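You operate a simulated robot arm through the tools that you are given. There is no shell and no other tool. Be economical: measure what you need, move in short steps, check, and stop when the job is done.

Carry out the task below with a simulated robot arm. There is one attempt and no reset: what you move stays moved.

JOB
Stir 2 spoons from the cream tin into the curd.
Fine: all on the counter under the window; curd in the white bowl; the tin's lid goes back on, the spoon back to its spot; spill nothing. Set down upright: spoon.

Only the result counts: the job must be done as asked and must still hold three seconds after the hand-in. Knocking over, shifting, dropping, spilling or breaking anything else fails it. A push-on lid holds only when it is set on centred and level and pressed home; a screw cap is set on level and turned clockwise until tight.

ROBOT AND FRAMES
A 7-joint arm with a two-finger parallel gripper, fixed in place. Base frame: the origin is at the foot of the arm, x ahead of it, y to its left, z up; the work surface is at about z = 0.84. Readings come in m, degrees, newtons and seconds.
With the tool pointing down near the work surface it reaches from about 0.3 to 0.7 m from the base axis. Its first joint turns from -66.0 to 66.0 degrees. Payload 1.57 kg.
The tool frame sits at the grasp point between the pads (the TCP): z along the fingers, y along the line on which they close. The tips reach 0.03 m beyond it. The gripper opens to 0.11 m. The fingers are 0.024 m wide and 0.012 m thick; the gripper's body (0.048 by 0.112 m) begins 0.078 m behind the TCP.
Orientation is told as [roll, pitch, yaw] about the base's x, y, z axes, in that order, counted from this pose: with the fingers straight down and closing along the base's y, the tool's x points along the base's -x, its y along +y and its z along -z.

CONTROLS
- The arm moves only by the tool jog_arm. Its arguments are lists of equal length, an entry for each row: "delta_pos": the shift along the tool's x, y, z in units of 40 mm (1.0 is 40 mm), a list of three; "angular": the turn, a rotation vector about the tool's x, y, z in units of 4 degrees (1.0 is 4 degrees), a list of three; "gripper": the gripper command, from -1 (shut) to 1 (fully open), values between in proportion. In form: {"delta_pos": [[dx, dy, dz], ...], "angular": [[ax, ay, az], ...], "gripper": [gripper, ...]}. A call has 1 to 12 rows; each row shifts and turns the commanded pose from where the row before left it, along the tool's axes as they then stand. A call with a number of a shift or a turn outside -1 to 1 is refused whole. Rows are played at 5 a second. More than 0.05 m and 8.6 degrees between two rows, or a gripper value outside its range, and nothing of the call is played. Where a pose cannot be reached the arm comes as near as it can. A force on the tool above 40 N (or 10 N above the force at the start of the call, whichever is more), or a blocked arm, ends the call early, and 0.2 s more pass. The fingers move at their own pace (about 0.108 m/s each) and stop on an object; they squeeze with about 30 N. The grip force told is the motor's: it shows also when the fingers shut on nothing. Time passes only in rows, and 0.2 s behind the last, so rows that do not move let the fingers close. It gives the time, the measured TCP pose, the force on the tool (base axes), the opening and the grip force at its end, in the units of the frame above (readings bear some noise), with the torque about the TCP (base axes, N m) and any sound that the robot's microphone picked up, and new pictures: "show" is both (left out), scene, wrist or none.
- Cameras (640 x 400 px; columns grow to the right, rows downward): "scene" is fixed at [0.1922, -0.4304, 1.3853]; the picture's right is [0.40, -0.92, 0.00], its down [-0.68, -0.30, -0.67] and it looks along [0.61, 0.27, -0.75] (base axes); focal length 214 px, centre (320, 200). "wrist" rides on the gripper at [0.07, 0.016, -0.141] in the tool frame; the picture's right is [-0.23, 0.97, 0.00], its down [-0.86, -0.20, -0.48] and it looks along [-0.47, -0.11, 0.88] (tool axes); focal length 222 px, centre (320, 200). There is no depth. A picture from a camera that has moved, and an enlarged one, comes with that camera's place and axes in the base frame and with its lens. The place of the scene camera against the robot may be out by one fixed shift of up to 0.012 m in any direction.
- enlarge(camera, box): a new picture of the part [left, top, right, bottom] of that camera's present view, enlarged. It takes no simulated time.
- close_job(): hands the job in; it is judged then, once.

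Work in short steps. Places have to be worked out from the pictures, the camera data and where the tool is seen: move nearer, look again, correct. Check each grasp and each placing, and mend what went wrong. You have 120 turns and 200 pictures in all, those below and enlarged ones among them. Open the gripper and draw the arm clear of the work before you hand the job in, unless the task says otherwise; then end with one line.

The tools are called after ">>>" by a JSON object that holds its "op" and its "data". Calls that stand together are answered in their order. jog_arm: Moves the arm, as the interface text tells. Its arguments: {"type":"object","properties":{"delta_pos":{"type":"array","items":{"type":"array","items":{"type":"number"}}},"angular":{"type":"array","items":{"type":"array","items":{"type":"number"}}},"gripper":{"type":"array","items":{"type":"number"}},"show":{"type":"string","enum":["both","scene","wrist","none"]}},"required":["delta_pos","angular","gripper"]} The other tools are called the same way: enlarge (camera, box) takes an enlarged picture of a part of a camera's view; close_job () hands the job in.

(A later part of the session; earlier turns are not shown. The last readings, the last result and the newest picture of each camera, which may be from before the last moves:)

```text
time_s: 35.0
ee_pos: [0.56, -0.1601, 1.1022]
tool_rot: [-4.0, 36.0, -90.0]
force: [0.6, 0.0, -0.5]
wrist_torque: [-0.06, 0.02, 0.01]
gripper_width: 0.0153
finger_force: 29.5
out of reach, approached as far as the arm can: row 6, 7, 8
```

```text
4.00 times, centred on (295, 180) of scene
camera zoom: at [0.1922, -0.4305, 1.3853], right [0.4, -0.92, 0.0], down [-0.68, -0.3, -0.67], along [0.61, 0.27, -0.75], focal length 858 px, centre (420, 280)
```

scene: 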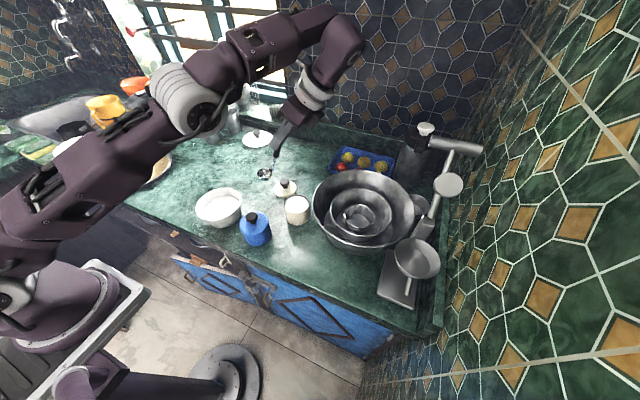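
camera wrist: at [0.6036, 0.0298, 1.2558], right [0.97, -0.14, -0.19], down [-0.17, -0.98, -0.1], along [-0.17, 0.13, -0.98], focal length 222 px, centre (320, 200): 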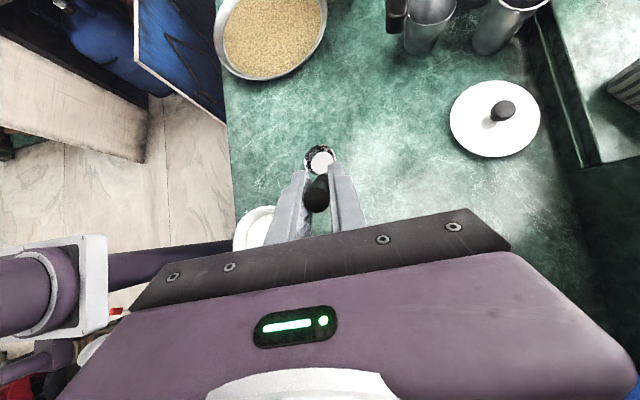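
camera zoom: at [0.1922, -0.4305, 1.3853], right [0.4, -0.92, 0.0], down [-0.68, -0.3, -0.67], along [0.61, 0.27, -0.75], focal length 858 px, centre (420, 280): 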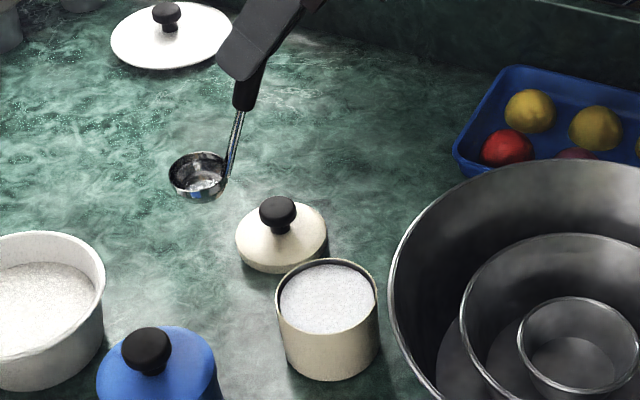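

Holding the body toward -y is out of reach at the tin. I rotate the held spoon about the vertical by about -48°, so the handle and body lean toward the robot instead.

>>> {"op": "jog_arm", "data": {"delta_pos": [[0, 0, 0], [0, 0, 0], [0, 0, 0]], "angular": [[-0.706, 0.067, 0.968], [-0.706, 0.067, 0.968], [-0.706, 0.067, 0.968]], "gripper": [-1, -1, -1], "show": "none"}}

```text
time_s: 35.8
ee_pos: [0.5596, -0.159, 1.1018]
tool_rot: [-3.9, 36.1, -104.6]
force: [0.0, 0.1, -0.9]
wrist_torque: [-0.05, 0.03, 0.01]
gripper_width: 0.0154
finger_force: 29.9
```

The rotation works and the TCP stays put. I continue the yaw.

>>> {"op": "jog_arm", "data": {"delta_pos": [[0, 0, 0], [0, 0, 0], [0, 0, 0], [0, 0, 0], [0, 0, 0], [0, 0, 0], [0, 0, 0]], "angular": [[-0.706, 0.067, 0.968], [-0.706, 0.067, 0.968], [-0.706, 0.067, 0.968], [-0.706, 0.067, 0.968], [-0.706, 0.067, 0.968], [-0.706, 0.067, 0.968], [-0.706, 0.067, 0.968]], "gripper": [-1, -1, -1, -1, -1, -1, -1], "show": "none"}}

```text
time_s: 37.4
ee_pos: [0.5606, -0.1607, 1.1025]
tool_rot: [-3.9, 36.0, -138.1]
force: [-0.4, -0.1, -0.8]
wrist_torque: [-0.06, 0.03, -0.02]
gripper_width: 0.0154
finger_force: 29.5
```

Now yaw is -138°. I move the TCP to about (0.4985, -0.247), so the spoon bowl is above the tin's centre.

>>> {"op": "jog_arm", "data": {"delta_pos": [[-0.7, 0.154, -0.522], [-0.7, 0.154, -0.522], [-0.7, 0.154, -0.522], [0, 0, 0]], "angular": [[0, 0, 0], [0, 0, 0], [0, 0, 0], [0, 0, 0]], "gripper": [-1, -1, -1, -1], "show": "scene"}}

>>> {"op": "enlarge", "data": {"camera": "wrist", "box": [250, 100, 400, 220]}}

>>> {"op": "enlarge", "data": {"camera": "scene", "box": [240, 130, 350, 230]}}

```text
time_s: 38.4
ee_pos: [0.4975, -0.2469, 1.1022]
tool_rot: [-4.1, 36.0, -138.1]
force: [0.2, 0.3, -1.5]
wrist_torque: [-0.03, 0.0, -0.01]
gripper_width: 0.0157
finger_force: 30.1
```

scene: 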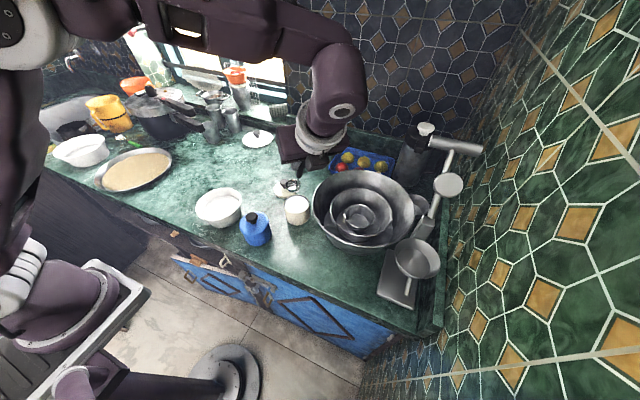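

```text
3.33 times, centred on (325, 160) of wrist
camera zoom: at [0.4959, -0.2815, 1.2569], right [0.54, -0.82, -0.19], down [-0.84, -0.53, -0.11], along [-0.01, 0.22, -0.98], focal length 740 px, centre (303, 333)
```

zoom: 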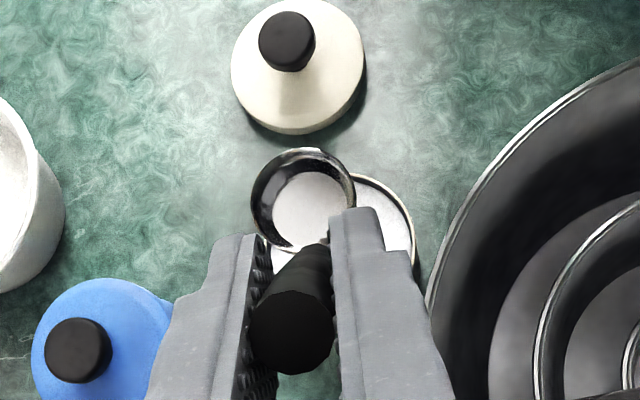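

```text
4.00 times, centred on (295, 180) of scene
camera zoom: at [0.1922, -0.4305, 1.3853], right [0.4, -0.92, 0.0], down [-0.68, -0.3, -0.67], along [0.61, 0.27, -0.75], focal length 858 px, centre (420, 280)
```

zoom: 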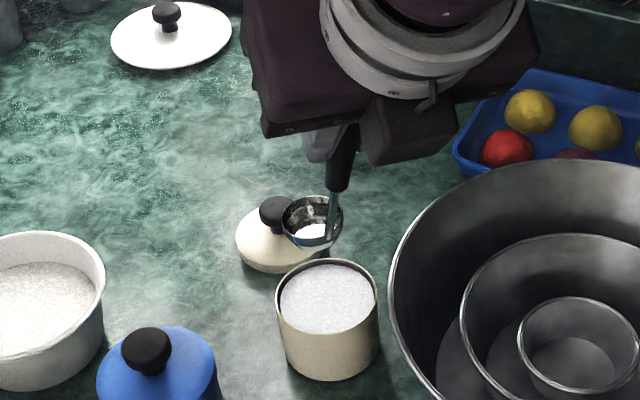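

The spoon bowl is centred above the tin in both views. I tilt it 48° about its own bowl centre, front lip down, ready to dig in.

>>> {"op": "jog_arm", "data": {"delta_pos": [[0.236, 0, 0.041], [0.236, 0, 0.041], [0.236, 0, 0.041], [0.236, 0, 0.041], [0.236, 0, 0.041], [0.236, 0, 0.041], [0.236, 0, 0.041], [0.236, 0, 0.041], [0.236, 0, 0.041], [0.236, 0, 0.041], [0.236, 0, 0.041], [0.236, 0, 0.041]], "angular": [[0, -1, 0], [0, -1, 0], [0, -1, 0], [0, -1, 0], [0, -1, 0], [0, -1, 0], [0, -1, 0], [0, -1, 0], [0, -1, 0], [0, -1, 0], [0, -1, 0], [0, -1, 0]], "gripper": [-1, -1, -1, -1, -1, -1, -1, -1, -1, -1, -1, -1], "show": "wrist"}}

>>> {"op": "enlarge", "data": {"camera": "scene", "box": [240, 130, 350, 230]}}

```text
time_s: 41.0
ee_pos: [0.5765, -0.1697, 1.1111]
tool_rot: [-3.2, -12.0, -135.0]
force: [0.8, 0.5, -0.7]
wrist_torque: [0.0, -0.03, 0.03]
gripper_width: 0.0155
finger_force: 29.9
camera wrist: at [0.6636, -0.1161, 1.234], right [0.52, -0.85, -0.01], down [-0.64, -0.4, 0.66], along [-0.56, -0.34, -0.75], focal length 222 px, centre (320, 200)
```

wrist: 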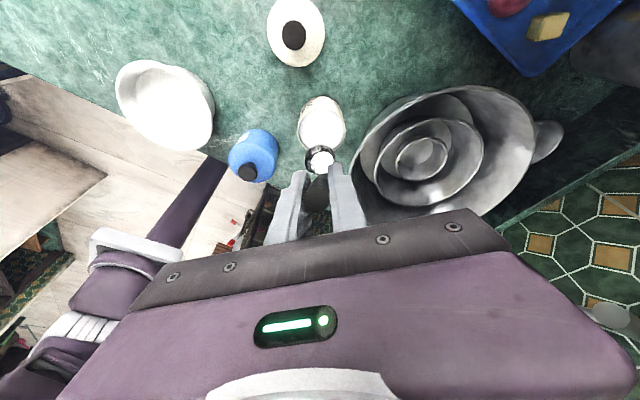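

```text
4.00 times, centred on (295, 180) of scene
camera zoom: at [0.1923, -0.4305, 1.3853], right [0.4, -0.92, 0.0], down [-0.68, -0.3, -0.67], along [0.61, 0.27, -0.75], focal length 858 px, centre (420, 280)
```

zoom: 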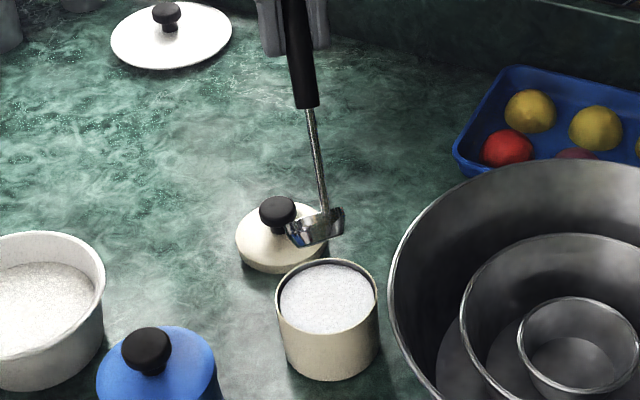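

The lip points down toward the far side. I lower to just above the tin mouth, shifting 12 mm back toward the near wall.

>>> {"op": "jog_arm", "data": {"delta_pos": [[0.013, 0.044, 0.79], [0.013, 0.044, 0.79]], "angular": [[0, 0, 0], [0, 0, 0]], "gripper": [-1, -1], "show": "none"}}

>>> {"op": "enlarge", "data": {"camera": "wrist", "box": [270, 70, 390, 200]}}

>>> {"op": "enlarge", "data": {"camera": "scene", "box": [255, 160, 345, 235]}}

```text
time_s: 41.6
ee_pos: [0.5692, -0.1786, 1.0495]
tool_rot: [-3.3, -11.9, -134.9]
force: [0.1, 0.6, -0.7]
wrist_torque: [0.01, -0.02, -0.02]
gripper_width: 0.0156
finger_force: 29.8
```

```text
3.08 times, centred on (330, 135) of wrist
camera zoom: at [0.6545, -0.1249, 1.1717], right [0.52, -0.85, -0.01], down [-0.64, -0.4, 0.66], along [-0.56, -0.34, -0.76], focal length 684 px, centre (289, 400)
```

zoom: 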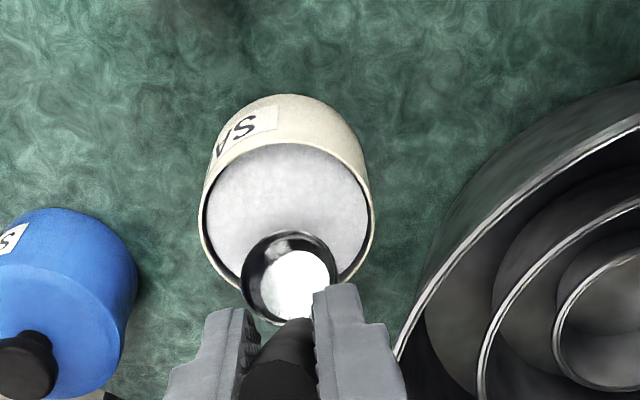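

```text
5.33 times, centred on (300, 198) of scene
camera zoom: at [0.1923, -0.4304, 1.3853], right [0.4, -0.92, 0.0], down [-0.68, -0.3, -0.67], along [0.61, 0.27, -0.75], focal length 1144 px, centre (427, 213)
```

zoom: 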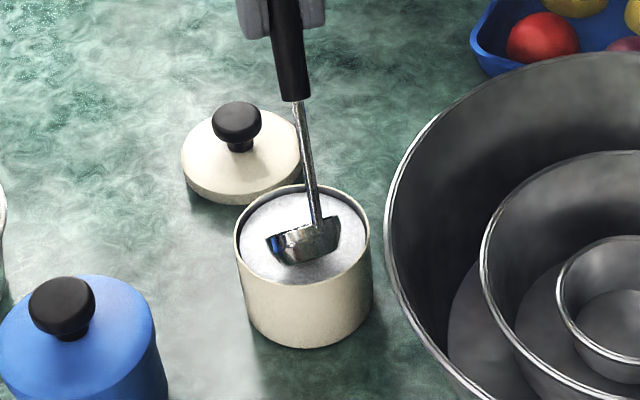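

The tin centre is confirmed at (0.538, -0.194), and the spoon bowl is inside the mouth outline near the near wall. I ease forward 5 mm and lower into the salt, watching the force.

>>> {"op": "jog_arm", "data": {"delta_pos": [[0.2, 0.02, 0.31], [0.08, 0.017, 0.31], [0.04, 0.017, 0.31]], "angular": [[0, 0, 0], [0, 0, 0], [0, 0, 0]], "gripper": [-1, -1, -1], "show": "none"}}

>>> {"op": "enlarge", "data": {"camera": "wrist", "box": [270, 70, 390, 200]}}

>>> {"op": "enlarge", "data": {"camera": "scene", "box": [255, 160, 345, 235]}}

```text
time_s: 42.4
ee_pos: [0.5726, -0.1748, 1.0101]
tool_rot: [-3.3, -11.9, -134.9]
force: [0.1, -0.1, -1.2]
wrist_torque: [0.04, -0.04, -0.01]
gripper_width: 0.0156
finger_force: 29.8
```

```text
3.08 times, centred on (330, 135) of wrist
camera zoom: at [0.6587, -0.1211, 1.1328], right [0.52, -0.85, -0.01], down [-0.64, -0.4, 0.66], along [-0.56, -0.34, -0.76], focal length 684 px, centre (289, 400)
```

zoom: 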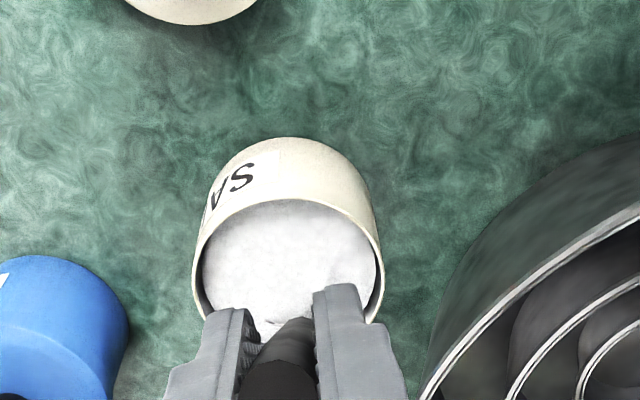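

```text
5.33 times, centred on (300, 198) of scene
camera zoom: at [0.1923, -0.4304, 1.3853], right [0.4, -0.92, 0.0], down [-0.68, -0.3, -0.67], along [0.61, 0.27, -0.75], focal length 1144 px, centre (427, 213)
```

zoom: 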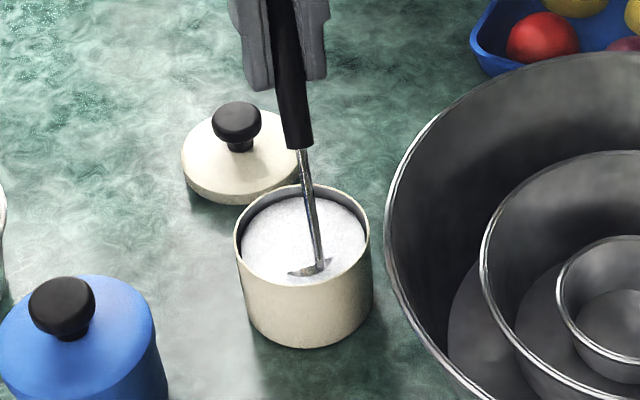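

The bowl is buried with negligible force. I level the spoon about its bowl while moving slightly forward and down, so it fills.

>>> {"op": "jog_arm", "data": {"delta_pos": [[-0.215, 0, -0.01], [-0.215, 0, -0.01], [-0.215, 0, -0.01], [-0.215, 0, -0.01], [-0.215, 0, -0.01], [-0.215, 0, -0.01], [-0.22, 0, -0.01], [-0.22, 0, -0.01], [-0.22, 0, -0.01], [-0.22, 0, -0.01], [-0.22, 0, -0.01], [-0.22, 0, -0.01]], "angular": [[0, 1, 0], [0, 1, 0], [0, 1, 0], [0, 1, 0], [0, 1, 0], [0, 1, 0], [0, 1, 0], [0, 1, 0], [0, 1, 0], [0, 1, 0], [0, 1, 0], [0, 1, 0]], "gripper": [-1, -1, -1, -1, -1, -1, -1, -1, -1, -1, -1, -1], "show": "none"}}

>>> {"op": "enlarge", "data": {"camera": "scene", "box": [255, 160, 345, 235]}}

```text
time_s: 45.0
ee_pos: [0.4999, -0.2442, 0.9951]
tool_rot: [-4.1, 36.1, -138.0]
force: [-0.1, 0.4, -1.2]
wrist_torque: [-0.08, 0.06, 0.0]
gripper_width: 0.0156
finger_force: 30.3
```

```text
5.33 times, centred on (300, 198) of scene
camera zoom: at [0.1923, -0.4304, 1.3853], right [0.4, -0.92, 0.0], down [-0.68, -0.3, -0.67], along [0.61, 0.27, -0.75], focal length 1144 px, centre (427, 213)
```

zoom: 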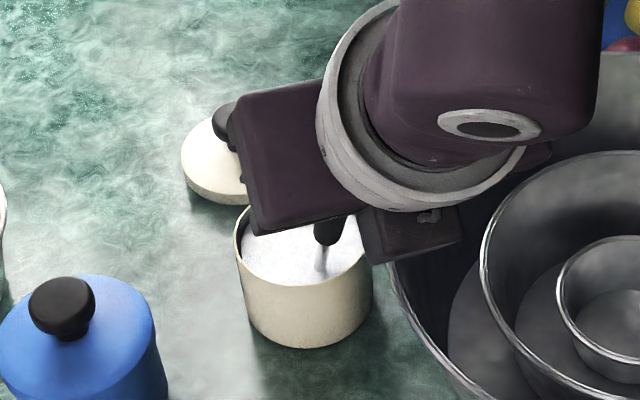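

The bowl is level and under the surface at the tin's centre. I lift straight up slowly.

>>> {"op": "jog_arm", "data": {"delta_pos": [[0.118, -0.011, -0.161], [0.118, -0.011, -0.161], [0.118, -0.011, -0.161], [0.176, -0.017, -0.242], [0.235, -0.022, -0.323], [0.294, -0.028, -0.404], [0.294, -0.028, -0.404]], "angular": [[0, 0, 0], [0, 0, 0], [0, 0, 0], [0, 0, 0], [0, 0, 0], [0, 0, 0], [0, 0, 0]], "gripper": [-1, -1, -1, -1, -1, -1, -1], "show": "none"}}

>>> {"op": "enlarge", "data": {"camera": "wrist", "box": [250, 100, 400, 220]}}

>>> {"op": "enlarge", "data": {"camera": "scene", "box": [240, 130, 350, 230]}}

```text
time_s: 46.6
ee_pos: [0.5007, -0.2454, 1.0885]
tool_rot: [-4.0, 36.0, -137.9]
force: [-0.3, 0.6, -1.2]
wrist_torque: [-0.04, 0.01, 0.02]
gripper_width: 0.0156
finger_force: 30.1
```

```text
3.33 times, centred on (325, 160) of wrist
camera zoom: at [0.4985, -0.2789, 1.2428], right [0.54, -0.82, -0.19], down [-0.84, -0.53, -0.1], along [-0.01, 0.21, -0.98], focal length 740 px, centre (303, 333)
```

zoom: 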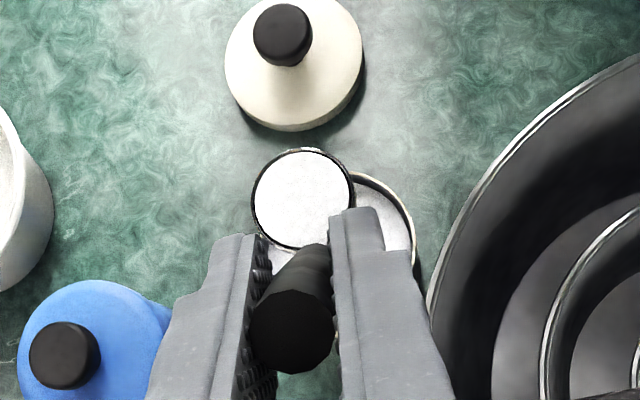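

```text
4.00 times, centred on (295, 180) of scene
camera zoom: at [0.1923, -0.4304, 1.3853], right [0.4, -0.92, 0.0], down [-0.68, -0.3, -0.67], along [0.61, 0.27, -0.75], focal length 858 px, centre (420, 280)
```

zoom: 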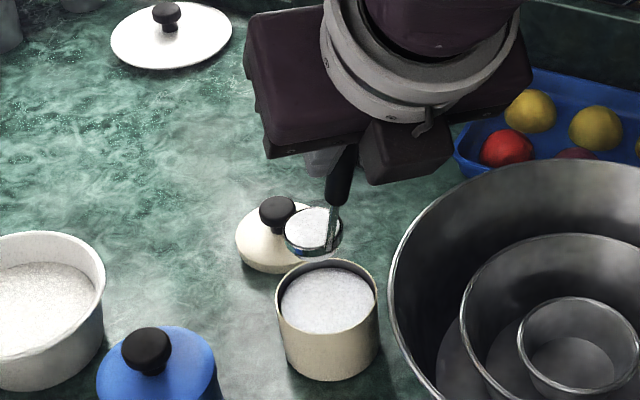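

The spoon is level-full and nothing has fallen outside. I carry it level toward the white bowl, centred at about (0.442, 0.021), before yawing back.

>>> {"op": "jog_arm", "data": {"delta_pos": [[0.258, -0.549, 0.227], [0.258, -0.549, 0.227], [0.258, -0.549, 0.227], [0.258, -0.549, 0.227], [0.258, -0.549, 0.227], [0.258, -0.549, 0.227], [0.258, -0.549, 0.227], [0.258, -0.549, 0.227]], "angular": [[0, 0, 0], [0, 0, 0], [0, 0, 0], [0, 0, 0], [0, 0, 0], [0, 0, 0], [0, 0, 0], [0, 0, 0]], "gripper": [-1, -1, -1, -1, -1, -1, -1, -1], "show": "none"}}

>>> {"op": "jog_arm", "data": {"delta_pos": [[0, 0, 0], [0, 0, 0], [0, 0, 0], [0, 0, 0], [0, 0, 0], [0, 0, 0], [0, 0, 0], [0, 0, 0], [0, 0, 0], [0, 0, 0]], "angular": [[0.706, -0.067, -0.968], [0.706, -0.067, -0.968], [0.706, -0.067, -0.968], [0.706, -0.067, -0.968], [0.706, -0.067, -0.968], [0.706, -0.067, -0.968], [0.706, -0.067, -0.968], [0.706, -0.067, -0.968], [0.706, -0.067, -0.968], [0.706, -0.067, -0.968]], "gripper": [-1, -1, -1, -1, -1, -1, -1, -1, -1, -1], "show": "both"}}

```text
time_s: 48.4
ee_pos: [0.4551, -0.0419, 1.0862]
tool_rot: [-4.0, 36.0, -137.9]
force: [0.3, -0.9, -1.5]
wrist_torque: [-0.02, 0.05, 0.03]
gripper_width: 0.0157
finger_force: 30.1
```

```text
time_s: 50.6
ee_pos: [0.4567, -0.0424, 1.0881]
tool_rot: [-3.9, 35.9, -89.9]
force: [-0.1, -0.9, -0.6]
wrist_torque: [-0.04, -0.01, 0.01]
gripper_width: 0.0157
finger_force: 30.2
camera wrist: at [0.4818, -0.0654, 1.2425], right [0.97, -0.14, -0.19], down [-0.16, -0.98, -0.11], along [-0.17, 0.13, -0.98], focal length 222 px, centre (320, 200)
```

scene: 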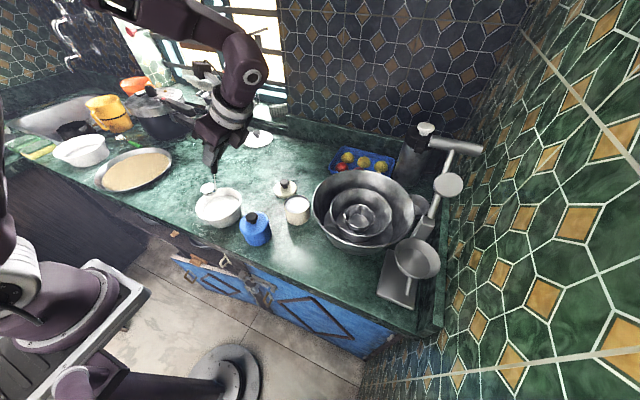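
wrist: 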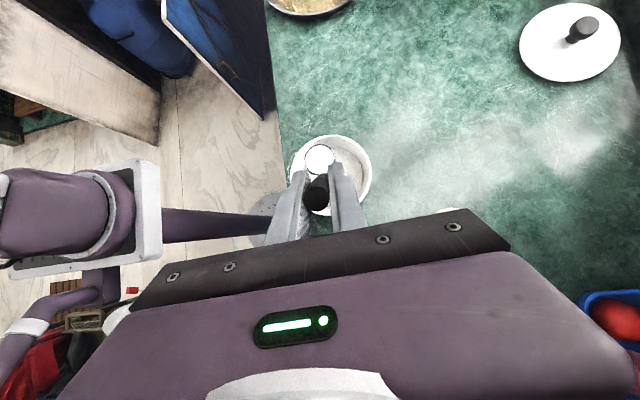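

The full spoon is over the curd. I lower 2 cm and start tipping about the spoon bowl's centre.

>>> {"op": "jog_arm", "data": {"delta_pos": [[-0.294, 0.028, 0.403], [0.236, 0, 0.041], [0.236, 0, 0.041], [0.236, 0, 0.041], [0.236, 0, 0.041], [0.236, 0, 0.041], [0.236, 0, 0.041], [0.236, 0, 0.041], [0.236, 0, 0.041], [0.236, 0, 0.041], [0.236, 0, 0.041], [0.236, 0, 0.041]], "angular": [[0, 0, 0], [0, -1, 0], [0, -1, 0], [0, -1, 0], [0, -1, 0], [0, -1, 0], [0, -1, 0], [0, -1, 0], [0, -1, 0], [0, -1, 0], [0, -1, 0], [0, -1, 0]], "gripper": [-1, -1, -1, -1, -1, -1, -1, -1, -1, -1, -1, -1], "show": "none"}}

>>> {"op": "enlarge", "data": {"camera": "scene", "box": [170, 140, 270, 240]}}

```text
time_s: 53.2
ee_pos: [0.453, 0.0592, 1.0798]
tool_rot: [-3.3, -8.0, -87.4]
force: [0.5, -0.1, -1.1]
wrist_torque: [0.04, 0.0, -0.02]
gripper_width: 0.016
finger_force: 29.6
```

```text
4.00 times, centred on (220, 190) of scene
camera zoom: at [0.1922, -0.4305, 1.3853], right [0.4, -0.92, 0.0], down [-0.68, -0.3, -0.67], along [0.61, 0.27, -0.75], focal length 858 px, centre (720, 240)
```

zoom: 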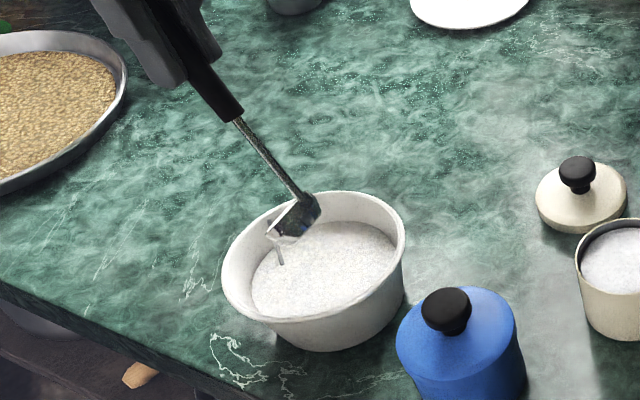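

A stream has begun at the lip, landing inside the bowl but toward its left. I shift 15 mm to -y and continue tipping.

>>> {"op": "jog_arm", "data": {"delta_pos": [[-0.4, 0, 0.05], [0.236, 0, 0.041], [0.236, 0, 0.041], [0.236, 0, 0.041], [0.236, 0, 0.041], [0.236, 0, 0.041], [0.236, 0, 0.041], [0.236, 0, 0.041], [0.236, 0, 0.041]], "angular": [[0, 0, 0], [0, -1, 0], [0, -1, 0], [0, -1, 0], [0, -1, 0], [0, -1, 0], [0, -1, 0], [0, -1, 0], [0, -1, 0]], "gripper": [-1, -1, -1, -1, -1, -1, -1, -1, -1], "show": "none"}}

>>> {"op": "enlarge", "data": {"camera": "scene", "box": [170, 140, 270, 240]}}

```text
time_s: 55.2
ee_pos: [0.4479, 0.1072, 1.0392]
tool_rot: [-4.2, -39.8, -85.1]
force: [0.0, -0.1, -1.0]
wrist_torque: [0.12, 0.01, -0.01]
gripper_width: 0.0158
finger_force: 30.0
```

```text
4.00 times, centred on (220, 190) of scene
camera zoom: at [0.1922, -0.4304, 1.3853], right [0.4, -0.92, 0.0], down [-0.68, -0.3, -0.67], along [0.61, 0.27, -0.75], focal length 858 px, centre (720, 240)
```

zoom: 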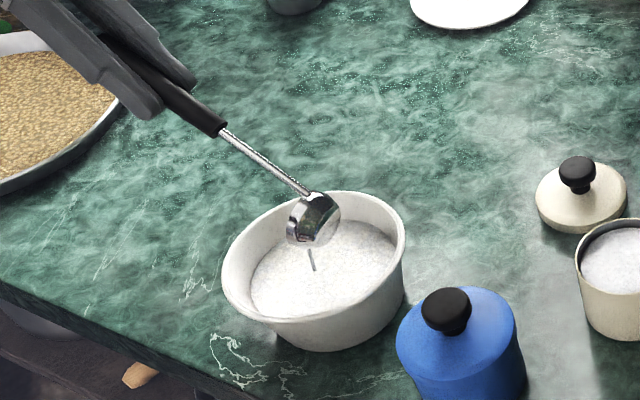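

The salt is falling into the curd. I tip a further 36° and hold so that the spoon empties.

>>> {"op": "jog_arm", "data": {"delta_pos": [[0.236, 0, 0.041], [0.236, 0, 0.041], [0.236, 0, 0.041], [0.236, 0, 0.041], [0.236, 0, 0.041], [0.236, 0, 0.041], [0.236, 0, 0.041], [0.236, 0, 0.041], [0.236, 0, 0.041], [0, 0, 0], [0, 0, 0], [0, 0, 0]], "angular": [[0, -1, 0], [0, -1, 0], [0, -1, 0], [0, -1, 0], [0, -1, 0], [0, -1, 0], [0, -1, 0], [0, -1, 0], [0, -1, 0], [0, 0, 0], [0, 0, 0], [0, 0, 0]], "gripper": [-1, -1, -1, -1, -1, -1, -1, -1, -1, -1, -1, -1], "show": "scene"}}

>>> {"op": "enlarge", "data": {"camera": "scene", "box": [170, 140, 270, 240]}}

```text
time_s: 57.8
ee_pos: [0.4417, 0.1418, 0.9625]
tool_rot: [-13.1, -75.6, -74.9]
force: [-0.1, -0.4, -1.4]
wrist_torque: [0.11, -0.02, 0.02]
gripper_width: 0.0156
finger_force: 29.7
```

scene: 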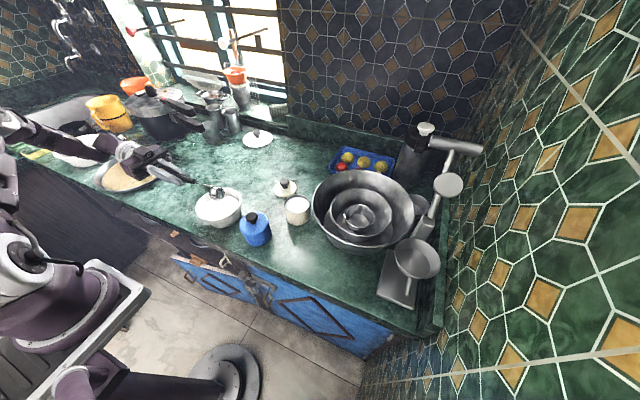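

```text
4.00 times, centred on (220, 190) of scene
camera zoom: at [0.1923, -0.4304, 1.3853], right [0.4, -0.92, 0.0], down [-0.68, -0.3, -0.67], along [0.61, 0.27, -0.75], focal length 858 px, centre (720, 240)
```

zoom: 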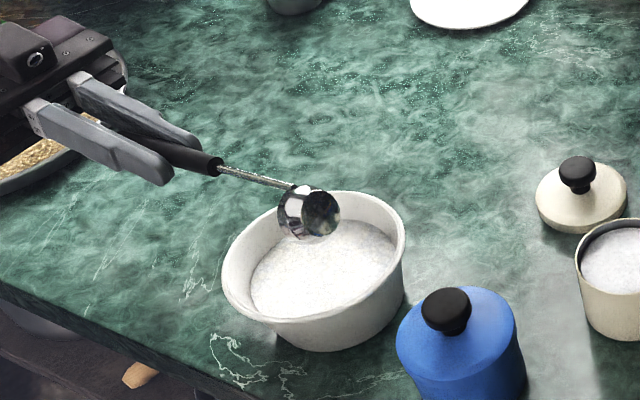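

The spoon appears to have emptied into the curd. I rotate it back level about its bowl.

>>> {"op": "jog_arm", "data": {"delta_pos": [[-0.238, 0, -0.025], [-0.238, 0, -0.025], [-0.238, 0, -0.025], [-0.238, 0, -0.025], [-0.238, 0, -0.025], [-0.238, 0, -0.025], [-0.238, 0, -0.025], [-0.238, 0, -0.025], [-0.238, 0, -0.025], [-0.238, 0, -0.025], [-0.238, 0, -0.025], [-0.238, 0, -0.025]], "angular": [[0, 1, 0], [0, 1, 0], [0, 1, 0], [0, 1, 0], [0, 1, 0], [0, 1, 0], [0, 1, 0], [0, 1, 0], [0, 1, 0], [0, 1, 0], [0, 1, 0], [0, 1, 0]], "gripper": [-1, -1, -1, -1, -1, -1, -1, -1, -1, -1, -1, -1], "show": "none"}}

>>> {"op": "jog_arm", "data": {"delta_pos": [[-0.238, 0, -0.025], [-0.238, 0, -0.025], [-0.238, 0, -0.025], [-0.238, 0, -0.025], [-0.238, 0, -0.025], [-0.238, 0, -0.025], [-0.238, 0, -0.025], [-0.238, 0, -0.025], [-0.238, 0, -0.025], [-0.238, 0, -0.025], [-0.238, 0, -0.025], [-0.238, 0, -0.025]], "angular": [[0, 1, 0], [0, 1, 0], [0, 1, 0], [0, 1, 0], [0, 1, 0], [0, 1, 0], [0, 1, 0], [0, 1, 0], [0, 1, 0], [0, 1, 0], [0, 1, 0], [0, 1, 0]], "gripper": [-1, -1, -1, -1, -1, -1, -1, -1, -1, -1, -1, -1], "show": "none"}}

>>> {"op": "jog_arm", "data": {"delta_pos": [[-0.238, 0, -0.025], [-0.238, 0, -0.025], [-0.238, 0, -0.025], [-0.238, 0, -0.025], [0.294, -0.028, -0.403], [0.294, -0.028, -0.403]], "angular": [[0, 1, 0], [0, 1, 0], [0, 1, 0], [0, 1, 0], [0, 0, 0], [0, 0, 0]], "gripper": [-1, -1, -1, -1, -1, -1], "show": "none"}}

>>> {"op": "enlarge", "data": {"camera": "wrist", "box": [250, 100, 400, 220]}}

>>> {"op": "enlarge", "data": {"camera": "scene", "box": [170, 120, 270, 240]}}

```text
time_s: 60.4
ee_pos: [0.4505, 0.087, 1.0595]
tool_rot: [-3.6, -27.8, -85.8]
force: [0.2, 0.0, -0.2]
wrist_torque: [0.1, 0.01, -0.02]
gripper_width: 0.0156
finger_force: 30.4
```

```text
time_s: 63.0
ee_pos: [0.4558, -0.0228, 1.0834]
tool_rot: [-3.4, 20.1, -88.8]
force: [-0.6, 0.2, -0.7]
wrist_torque: [-0.03, 0.01, -0.02]
gripper_width: 0.0157
finger_force: 30.1
```

```text
time_s: 64.4
ee_pos: [0.457, -0.0573, 1.1095]
tool_rot: [-4.1, 36.0, -90.0]
force: [-0.1, 0.6, -0.2]
wrist_torque: [-0.07, 0.02, -0.01]
gripper_width: 0.0155
finger_force: 29.9
```

```text
3.33 times, centred on (325, 160) of wrist
camera zoom: at [0.4826, -0.0814, 1.2639], right [0.97, -0.14, -0.19], down [-0.17, -0.98, -0.11], along [-0.17, 0.13, -0.98], focal length 740 px, centre (303, 333)
```

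zoom: 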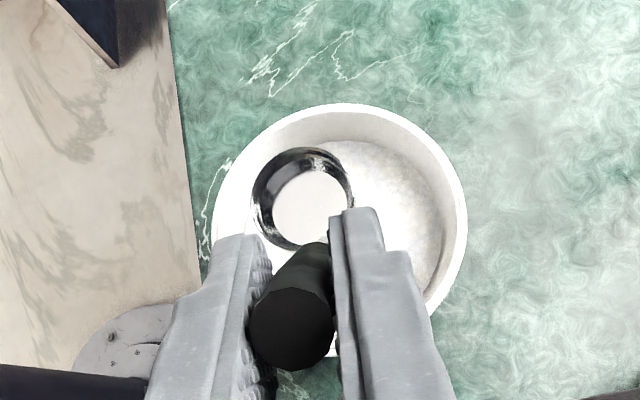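

```text
3.33 times, centred on (220, 180) of scene
camera zoom: at [0.1922, -0.4305, 1.3853], right [0.4, -0.92, 0.0], down [-0.68, -0.3, -0.67], along [0.61, 0.27, -0.75], focal length 715 px, centre (653, 267)
```

zoom: 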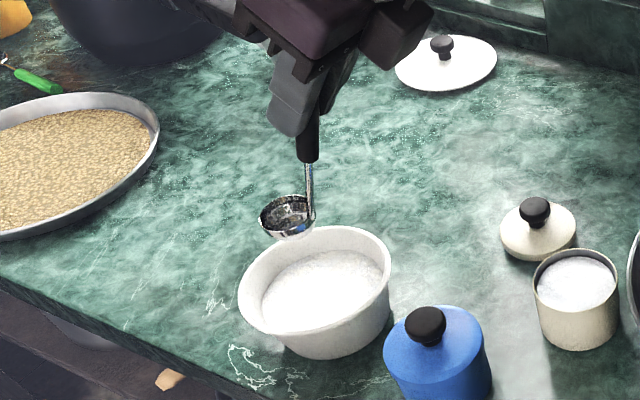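

The spoon is empty and the salt is in the curd. For the second scoop I yaw by -48° again and move back over the tin.

>>> {"op": "jog_arm", "data": {"delta_pos": [[0, 0, 0], [0, 0, 0], [0, 0, 0], [0, 0, 0], [0, 0, 0], [0, 0, 0], [0, 0, 0], [0, 0, 0], [0, 0, 0], [0, 0, 0]], "angular": [[-0.706, 0.067, 0.968], [-0.706, 0.067, 0.968], [-0.706, 0.067, 0.968], [-0.706, 0.067, 0.968], [-0.706, 0.067, 0.968], [-0.706, 0.067, 0.968], [-0.706, 0.067, 0.968], [-0.706, 0.067, 0.968], [-0.706, 0.067, 0.968], [-0.706, 0.067, 0.968]], "gripper": [-1, -1, -1, -1, -1, -1, -1, -1, -1, -1], "show": "none"}}

>>> {"op": "jog_arm", "data": {"delta_pos": [[-0.342, 0.691, -0.257], [-0.342, 0.691, -0.257], [-0.342, 0.691, -0.257], [-0.342, 0.691, -0.257], [-0.342, 0.691, -0.257], [-0.342, 0.691, -0.257], [0, 0, 0]], "angular": [[0, 0, 0], [0, 0, 0], [0, 0, 0], [0, 0, 0], [0, 0, 0], [0, 0, 0], [0, 0, 0]], "gripper": [-1, -1, -1, -1, -1, -1, -1], "show": "none"}}

>>> {"op": "enlarge", "data": {"camera": "wrist", "box": [250, 100, 400, 220]}}

```text
time_s: 66.6
ee_pos: [0.4566, -0.0571, 1.1083]
tool_rot: [-4.0, 36.0, -137.9]
force: [-0.1, 0.3, -1.4]
wrist_torque: [-0.05, 0.02, 0.0]
gripper_width: 0.0154
finger_force: 29.6
```

```text
time_s: 68.2
ee_pos: [0.4983, -0.2487, 1.1012]
tool_rot: [-4.0, 36.0, -138.0]
force: [-0.7, -0.1, -0.9]
wrist_torque: [0.0, -0.03, -0.01]
gripper_width: 0.0155
finger_force: 30.4
```

```text
3.33 times, centred on (325, 160) of wrist
camera zoom: at [0.4967, -0.283, 1.256], right [0.54, -0.82, -0.19], down [-0.84, -0.53, -0.11], along [-0.01, 0.22, -0.98], focal length 740 px, centre (303, 333)
```

zoom: 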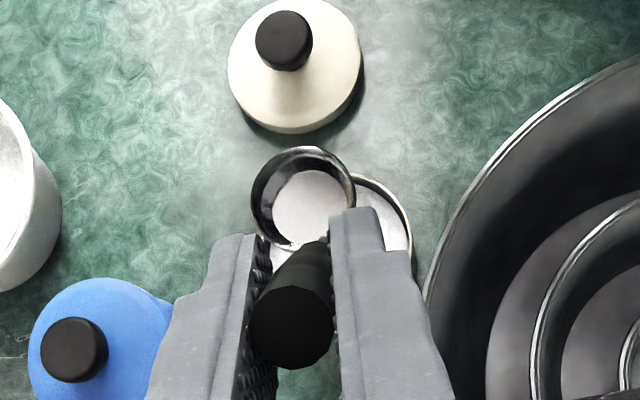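

The view matches the first scoop. I tilt again about the bowl, then descend to the same point.

>>> {"op": "jog_arm", "data": {"delta_pos": [[0.236, 0, 0.041], [0.236, 0, 0.041], [0.236, 0, 0.041], [0.236, 0, 0.041], [0.236, 0, 0.041], [0.236, 0, 0.041], [0.236, 0, 0.041], [0.236, 0, 0.041], [0.236, 0, 0.041], [0.236, 0, 0.041], [0.236, 0, 0.041], [0.236, 0, 0.041]], "angular": [[0, -1, 0], [0, -1, 0], [0, -1, 0], [0, -1, 0], [0, -1, 0], [0, -1, 0], [0, -1, 0], [0, -1, 0], [0, -1, 0], [0, -1, 0], [0, -1, 0], [0, -1, 0]], "gripper": [-1, -1, -1, -1, -1, -1, -1, -1, -1, -1, -1, -1], "show": "none"}}

>>> {"op": "jog_arm", "data": {"delta_pos": [[0.04, 0.02, 0.79], [0.02, 0.02, 0.79], [0, 0, 0]], "angular": [[0, 0, 0], [0, 0, 0], [0, 0, 0]], "gripper": [-1, -1, -1], "show": "none"}}

>>> {"op": "enlarge", "data": {"camera": "wrist", "box": [270, 70, 390, 200]}}

```text
time_s: 70.8
ee_pos: [0.5781, -0.1702, 1.1104]
tool_rot: [-3.3, -11.9, -134.9]
force: [0.1, -0.4, -0.9]
wrist_torque: [0.02, -0.03, 0.0]
gripper_width: 0.0155
finger_force: 29.9
```

```text
time_s: 71.6
ee_pos: [0.569, -0.1762, 1.0473]
tool_rot: [-3.3, -11.9, -134.8]
force: [-0.4, -0.3, -0.9]
wrist_torque: [0.03, -0.01, -0.03]
gripper_width: 0.0158
finger_force: 30.3
```

```text
3.08 times, centred on (330, 135) of wrist
camera zoom: at [0.6547, -0.1223, 1.1707], right [0.52, -0.85, -0.01], down [-0.64, -0.4, 0.66], along [-0.56, -0.34, -0.76], focal length 684 px, centre (289, 400)
```

zoom: 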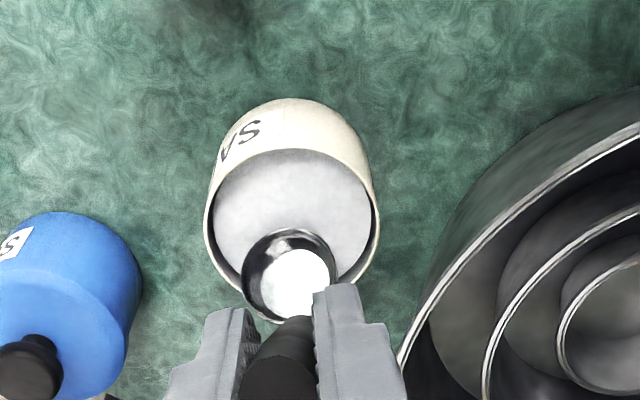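

Alignment is the same as before. I lower into the salt, about 3 mm deeper than last time, then level the spoon.

>>> {"op": "jog_arm", "data": {"delta_pos": [[0.16, 0.03, 0.32], [0.08, 0.03, 0.32], [0.06, 0.03, 0.32]], "angular": [[0, 0, 0], [0, 0, 0], [0, 0, 0]], "gripper": [-1, -1, -1], "show": "none"}}

>>> {"op": "jog_arm", "data": {"delta_pos": [[-0.215, 0, -0.01], [-0.215, 0, -0.01], [-0.215, 0, -0.01], [-0.215, 0, -0.01], [-0.215, 0, -0.01], [-0.215, 0, -0.01], [-0.22, 0, -0.01], [-0.22, 0, -0.01], [-0.22, 0, -0.01], [-0.22, 0, -0.01], [-0.22, 0, -0.01], [-0.22, 0, -0.01]], "angular": [[0, 1, 0], [0, 1, 0], [0, 1, 0], [0, 1, 0], [0, 1, 0], [0, 1, 0], [0, 1, 0], [0, 1, 0], [0, 1, 0], [0, 1, 0], [0, 1, 0], [0, 1, 0]], "gripper": [-1, -1, -1, -1, -1, -1, -1, -1, -1, -1, -1, -1], "show": "none"}}

>>> {"op": "enlarge", "data": {"camera": "wrist", "box": [250, 100, 400, 220]}}

```text
time_s: 72.4
ee_pos: [0.5726, -0.175, 1.0088]
tool_rot: [-3.3, -11.8, -134.9]
force: [-1.0, -0.6, -1.3]
wrist_torque: [0.02, -0.05, -0.02]
gripper_width: 0.0155
finger_force: 30.2
```

```text
time_s: 75.0
ee_pos: [0.4997, -0.2446, 0.9949]
tool_rot: [-4.1, 36.1, -137.9]
force: [-1.2, -1.5, -0.7]
wrist_torque: [-0.03, 0.06, -0.02]
gripper_width: 0.0154
finger_force: 30.2
```

```text
3.33 times, centred on (325, 160) of wrist
camera zoom: at [0.4981, -0.2792, 1.149], right [0.54, -0.82, -0.19], down [-0.84, -0.53, -0.11], along [-0.01, 0.22, -0.98], focal length 740 px, centre (303, 333)
```

zoom: 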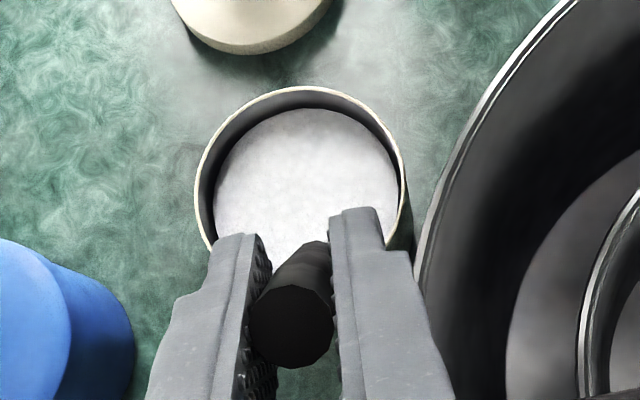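

The bowl is level and buried, so I lift straight up and check the fill.

>>> {"op": "jog_arm", "data": {"delta_pos": [[0.118, -0.011, -0.161], [0.118, -0.011, -0.161], [0.118, -0.011, -0.161], [0.176, -0.017, -0.242], [0.235, -0.022, -0.323], [0.294, -0.028, -0.404], [0.294, -0.028, -0.404]], "angular": [[0, 0, 0], [0, 0, 0], [0, 0, 0], [0, 0, 0], [0, 0, 0], [0, 0, 0], [0, 0, 0]], "gripper": [-1, -1, -1, -1, -1, -1, -1], "show": "none"}}

>>> {"op": "enlarge", "data": {"camera": "wrist", "box": [250, 100, 400, 220]}}

>>> {"op": "enlarge", "data": {"camera": "scene", "box": [240, 130, 350, 230]}}

```text
time_s: 76.6
ee_pos: [0.502, -0.245, 1.0867]
tool_rot: [-4.0, 36.0, -138.0]
force: [0.1, 1.1, -0.9]
wrist_torque: [-0.07, 0.01, 0.0]
gripper_width: 0.0156
finger_force: 30.0
```

```text
3.33 times, centred on (325, 160) of wrist
camera zoom: at [0.4986, -0.2794, 1.2407], right [0.54, -0.82, -0.19], down [-0.84, -0.53, -0.1], along [-0.01, 0.22, -0.98], focal length 740 px, centre (303, 333)
```

zoom: 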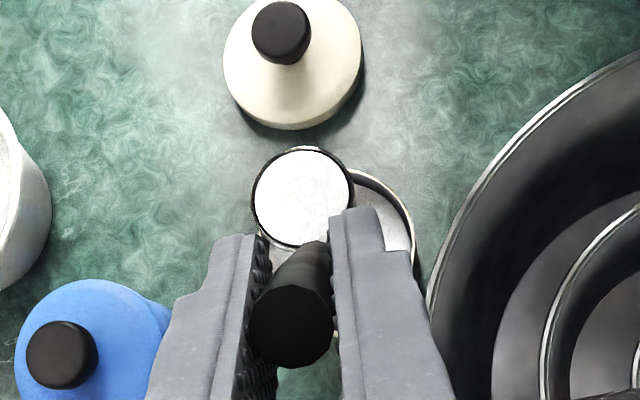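

```text
4.00 times, centred on (295, 180) of scene
camera zoom: at [0.1923, -0.4304, 1.3853], right [0.4, -0.92, 0.0], down [-0.68, -0.3, -0.67], along [0.61, 0.27, -0.75], focal length 858 px, centre (420, 280)
```

zoom: 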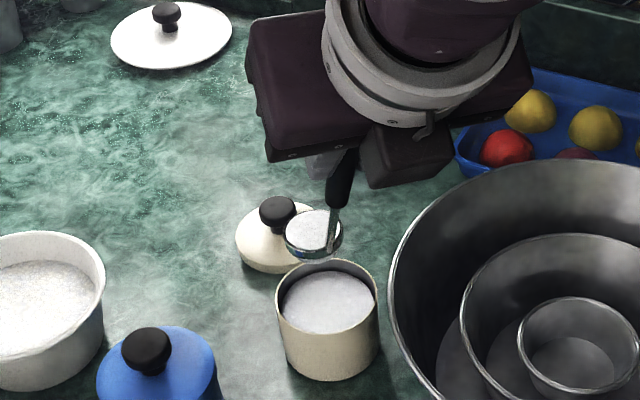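

The second spoon is level-full. I carry it over the curd, yaw back, then tip.

>>> {"op": "jog_arm", "data": {"delta_pos": [[0.235, -0.524, 0.208], [0.235, -0.524, 0.208], [0.235, -0.524, 0.208], [0.235, -0.524, 0.208], [0.235, -0.524, 0.208], [0.235, -0.524, 0.208], [0.235, -0.524, 0.208], [0.235, -0.524, 0.208]], "angular": [[0, 0, 0], [0, 0, 0], [0, 0, 0], [0, 0, 0], [0, 0, 0], [0, 0, 0], [0, 0, 0], [0, 0, 0]], "gripper": [-1, -1, -1, -1, -1, -1, -1, -1], "show": "none"}}

>>> {"op": "jog_arm", "data": {"delta_pos": [[0, 0, 0], [0, 0, 0], [0, 0, 0], [0, 0, 0], [0, 0, 0], [0, 0, 0], [0, 0, 0], [0, 0, 0], [0, 0, 0], [0, 0, 0], [-0.294, 0.028, 0.403]], "angular": [[0.706, -0.067, -0.968], [0.706, -0.067, -0.968], [0.706, -0.067, -0.968], [0.706, -0.067, -0.968], [0.706, -0.067, -0.968], [0.706, -0.067, -0.968], [0.706, -0.067, -0.968], [0.706, -0.067, -0.968], [0.706, -0.067, -0.968], [0.706, -0.067, -0.968], [0, 0, 0]], "gripper": [-1, -1, -1, -1, -1, -1, -1, -1, -1, -1, -1], "show": "none"}}

>>> {"op": "enlarge", "data": {"camera": "wrist", "box": [250, 100, 400, 220]}}

```text
time_s: 78.4
ee_pos: [0.4548, -0.0535, 1.0861]
tool_rot: [-4.0, 36.0, -138.0]
force: [-0.4, 0.6, -0.4]
wrist_torque: [-0.02, 0.05, 0.02]
gripper_width: 0.0154
finger_force: 30.0
```

```text
time_s: 80.8
ee_pos: [0.4556, -0.0539, 1.0667]
tool_rot: [-3.9, 36.0, -89.9]
force: [0.3, 0.0, -1.1]
wrist_torque: [-0.06, 0.01, 0.02]
gripper_width: 0.0158
finger_force: 30.1
```

```text
3.33 times, centred on (325, 160) of wrist
camera zoom: at [0.4804, -0.0786, 1.221], right [0.97, -0.14, -0.19], down [-0.16, -0.98, -0.11], along [-0.17, 0.13, -0.98], focal length 740 px, centre (303, 333)
```

zoom: 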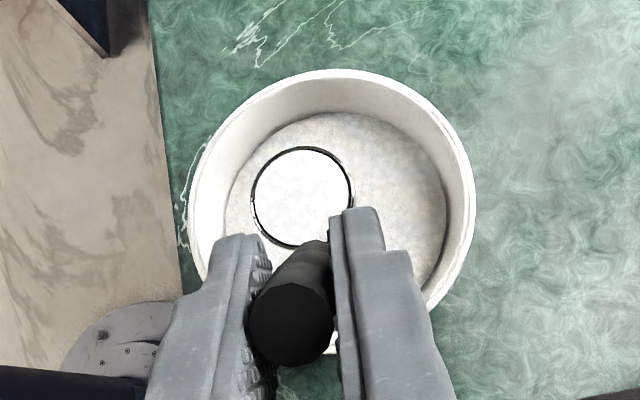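

The spoon is over the curd surface, well inside the rim. I tip it a full 112° about its bowl and hold.

>>> {"op": "jog_arm", "data": {"delta_pos": [[0.236, 0, 0.041], [0.236, 0, 0.041], [0.236, 0, 0.041], [0.236, 0, 0.041], [0.236, 0, 0.041], [0.236, 0, 0.041], [0.236, 0, 0.041], [0.236, 0, 0.041], [0.236, 0, 0.041], [0.236, 0, 0.041], [0.236, 0, 0.041], [0.236, 0, 0.041]], "angular": [[0, -1, 0], [0, -1, 0], [0, -1, 0], [0, -1, 0], [0, -1, 0], [0, -1, 0], [0, -1, 0], [0, -1, 0], [0, -1, 0], [0, -1, 0], [0, -1, 0], [0, -1, 0]], "gripper": [-1, -1, -1, -1, -1, -1, -1, -1, -1, -1, -1, -1], "show": "none"}}

>>> {"op": "jog_arm", "data": {"delta_pos": [[0.236, 0, 0.041], [0.236, 0, 0.041], [0.236, 0, 0.041], [0.236, 0, 0.041], [0.236, 0, 0.041], [0.236, 0, 0.041], [0.236, 0, 0.041], [0.236, 0, 0.041]], "angular": [[0, -1, 0], [0, -1, 0], [0, -1, 0], [0, -1, 0], [0, -1, 0], [0, -1, 0], [0, -1, 0], [0, -1, 0]], "gripper": [-1, -1, -1, -1, -1, -1, -1, -1], "show": "none"}}

>>> {"op": "jog_arm", "data": {"delta_pos": [[0.236, 0, 0.041], [0.236, 0, 0.041], [0.236, 0, 0.041], [0.236, 0, 0.041], [0.236, 0, 0.041], [0.236, 0, 0.041], [0.236, 0, 0.041], [0.236, 0, 0.041], [0, 0, 0], [0, 0, 0], [0, 0, 0]], "angular": [[0, -1, 0], [0, -1, 0], [0, -1, 0], [0, -1, 0], [0, -1, 0], [0, -1, 0], [0, -1, 0], [0, -1, 0], [0, 0, 0], [0, 0, 0], [0, 0, 0]], "gripper": [-1, -1, -1, -1, -1, -1, -1, -1, -1, -1, -1], "show": "none"}}

>>> {"op": "enlarge", "data": {"camera": "scene", "box": [170, 140, 270, 240]}}

```text
time_s: 83.4
ee_pos: [0.4499, 0.0557, 1.0754]
tool_rot: [-3.3, -12.1, -87.0]
force: [-1.1, -0.6, -1.1]
wrist_torque: [0.01, -0.01, 0.0]
gripper_width: 0.0154
finger_force: 30.1
```

```text
time_s: 85.2
ee_pos: [0.4443, 0.1179, 1.0318]
tool_rot: [-4.5, -43.9, -84.6]
force: [-0.4, 0.3, -0.9]
wrist_torque: [0.1, -0.01, -0.03]
gripper_width: 0.0155
finger_force: 30.0
```

```text
time_s: 87.6
ee_pos: [0.442, 0.1453, 0.9618]
tool_rot: [-13.1, -75.6, -75.0]
force: [0.2, -0.1, -0.8]
wrist_torque: [0.11, 0.01, -0.01]
gripper_width: 0.0154
finger_force: 30.5
```

```text
4.00 times, centred on (220, 190) of scene
camera zoom: at [0.1923, -0.4304, 1.3853], right [0.4, -0.92, 0.0], down [-0.68, -0.3, -0.67], along [0.61, 0.27, -0.75], focal length 858 px, centre (720, 240)
```

zoom: 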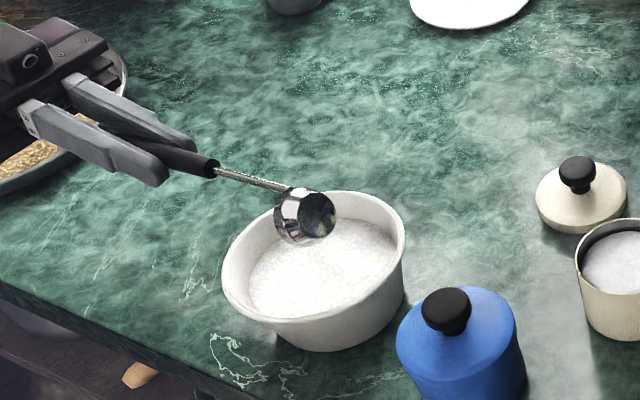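

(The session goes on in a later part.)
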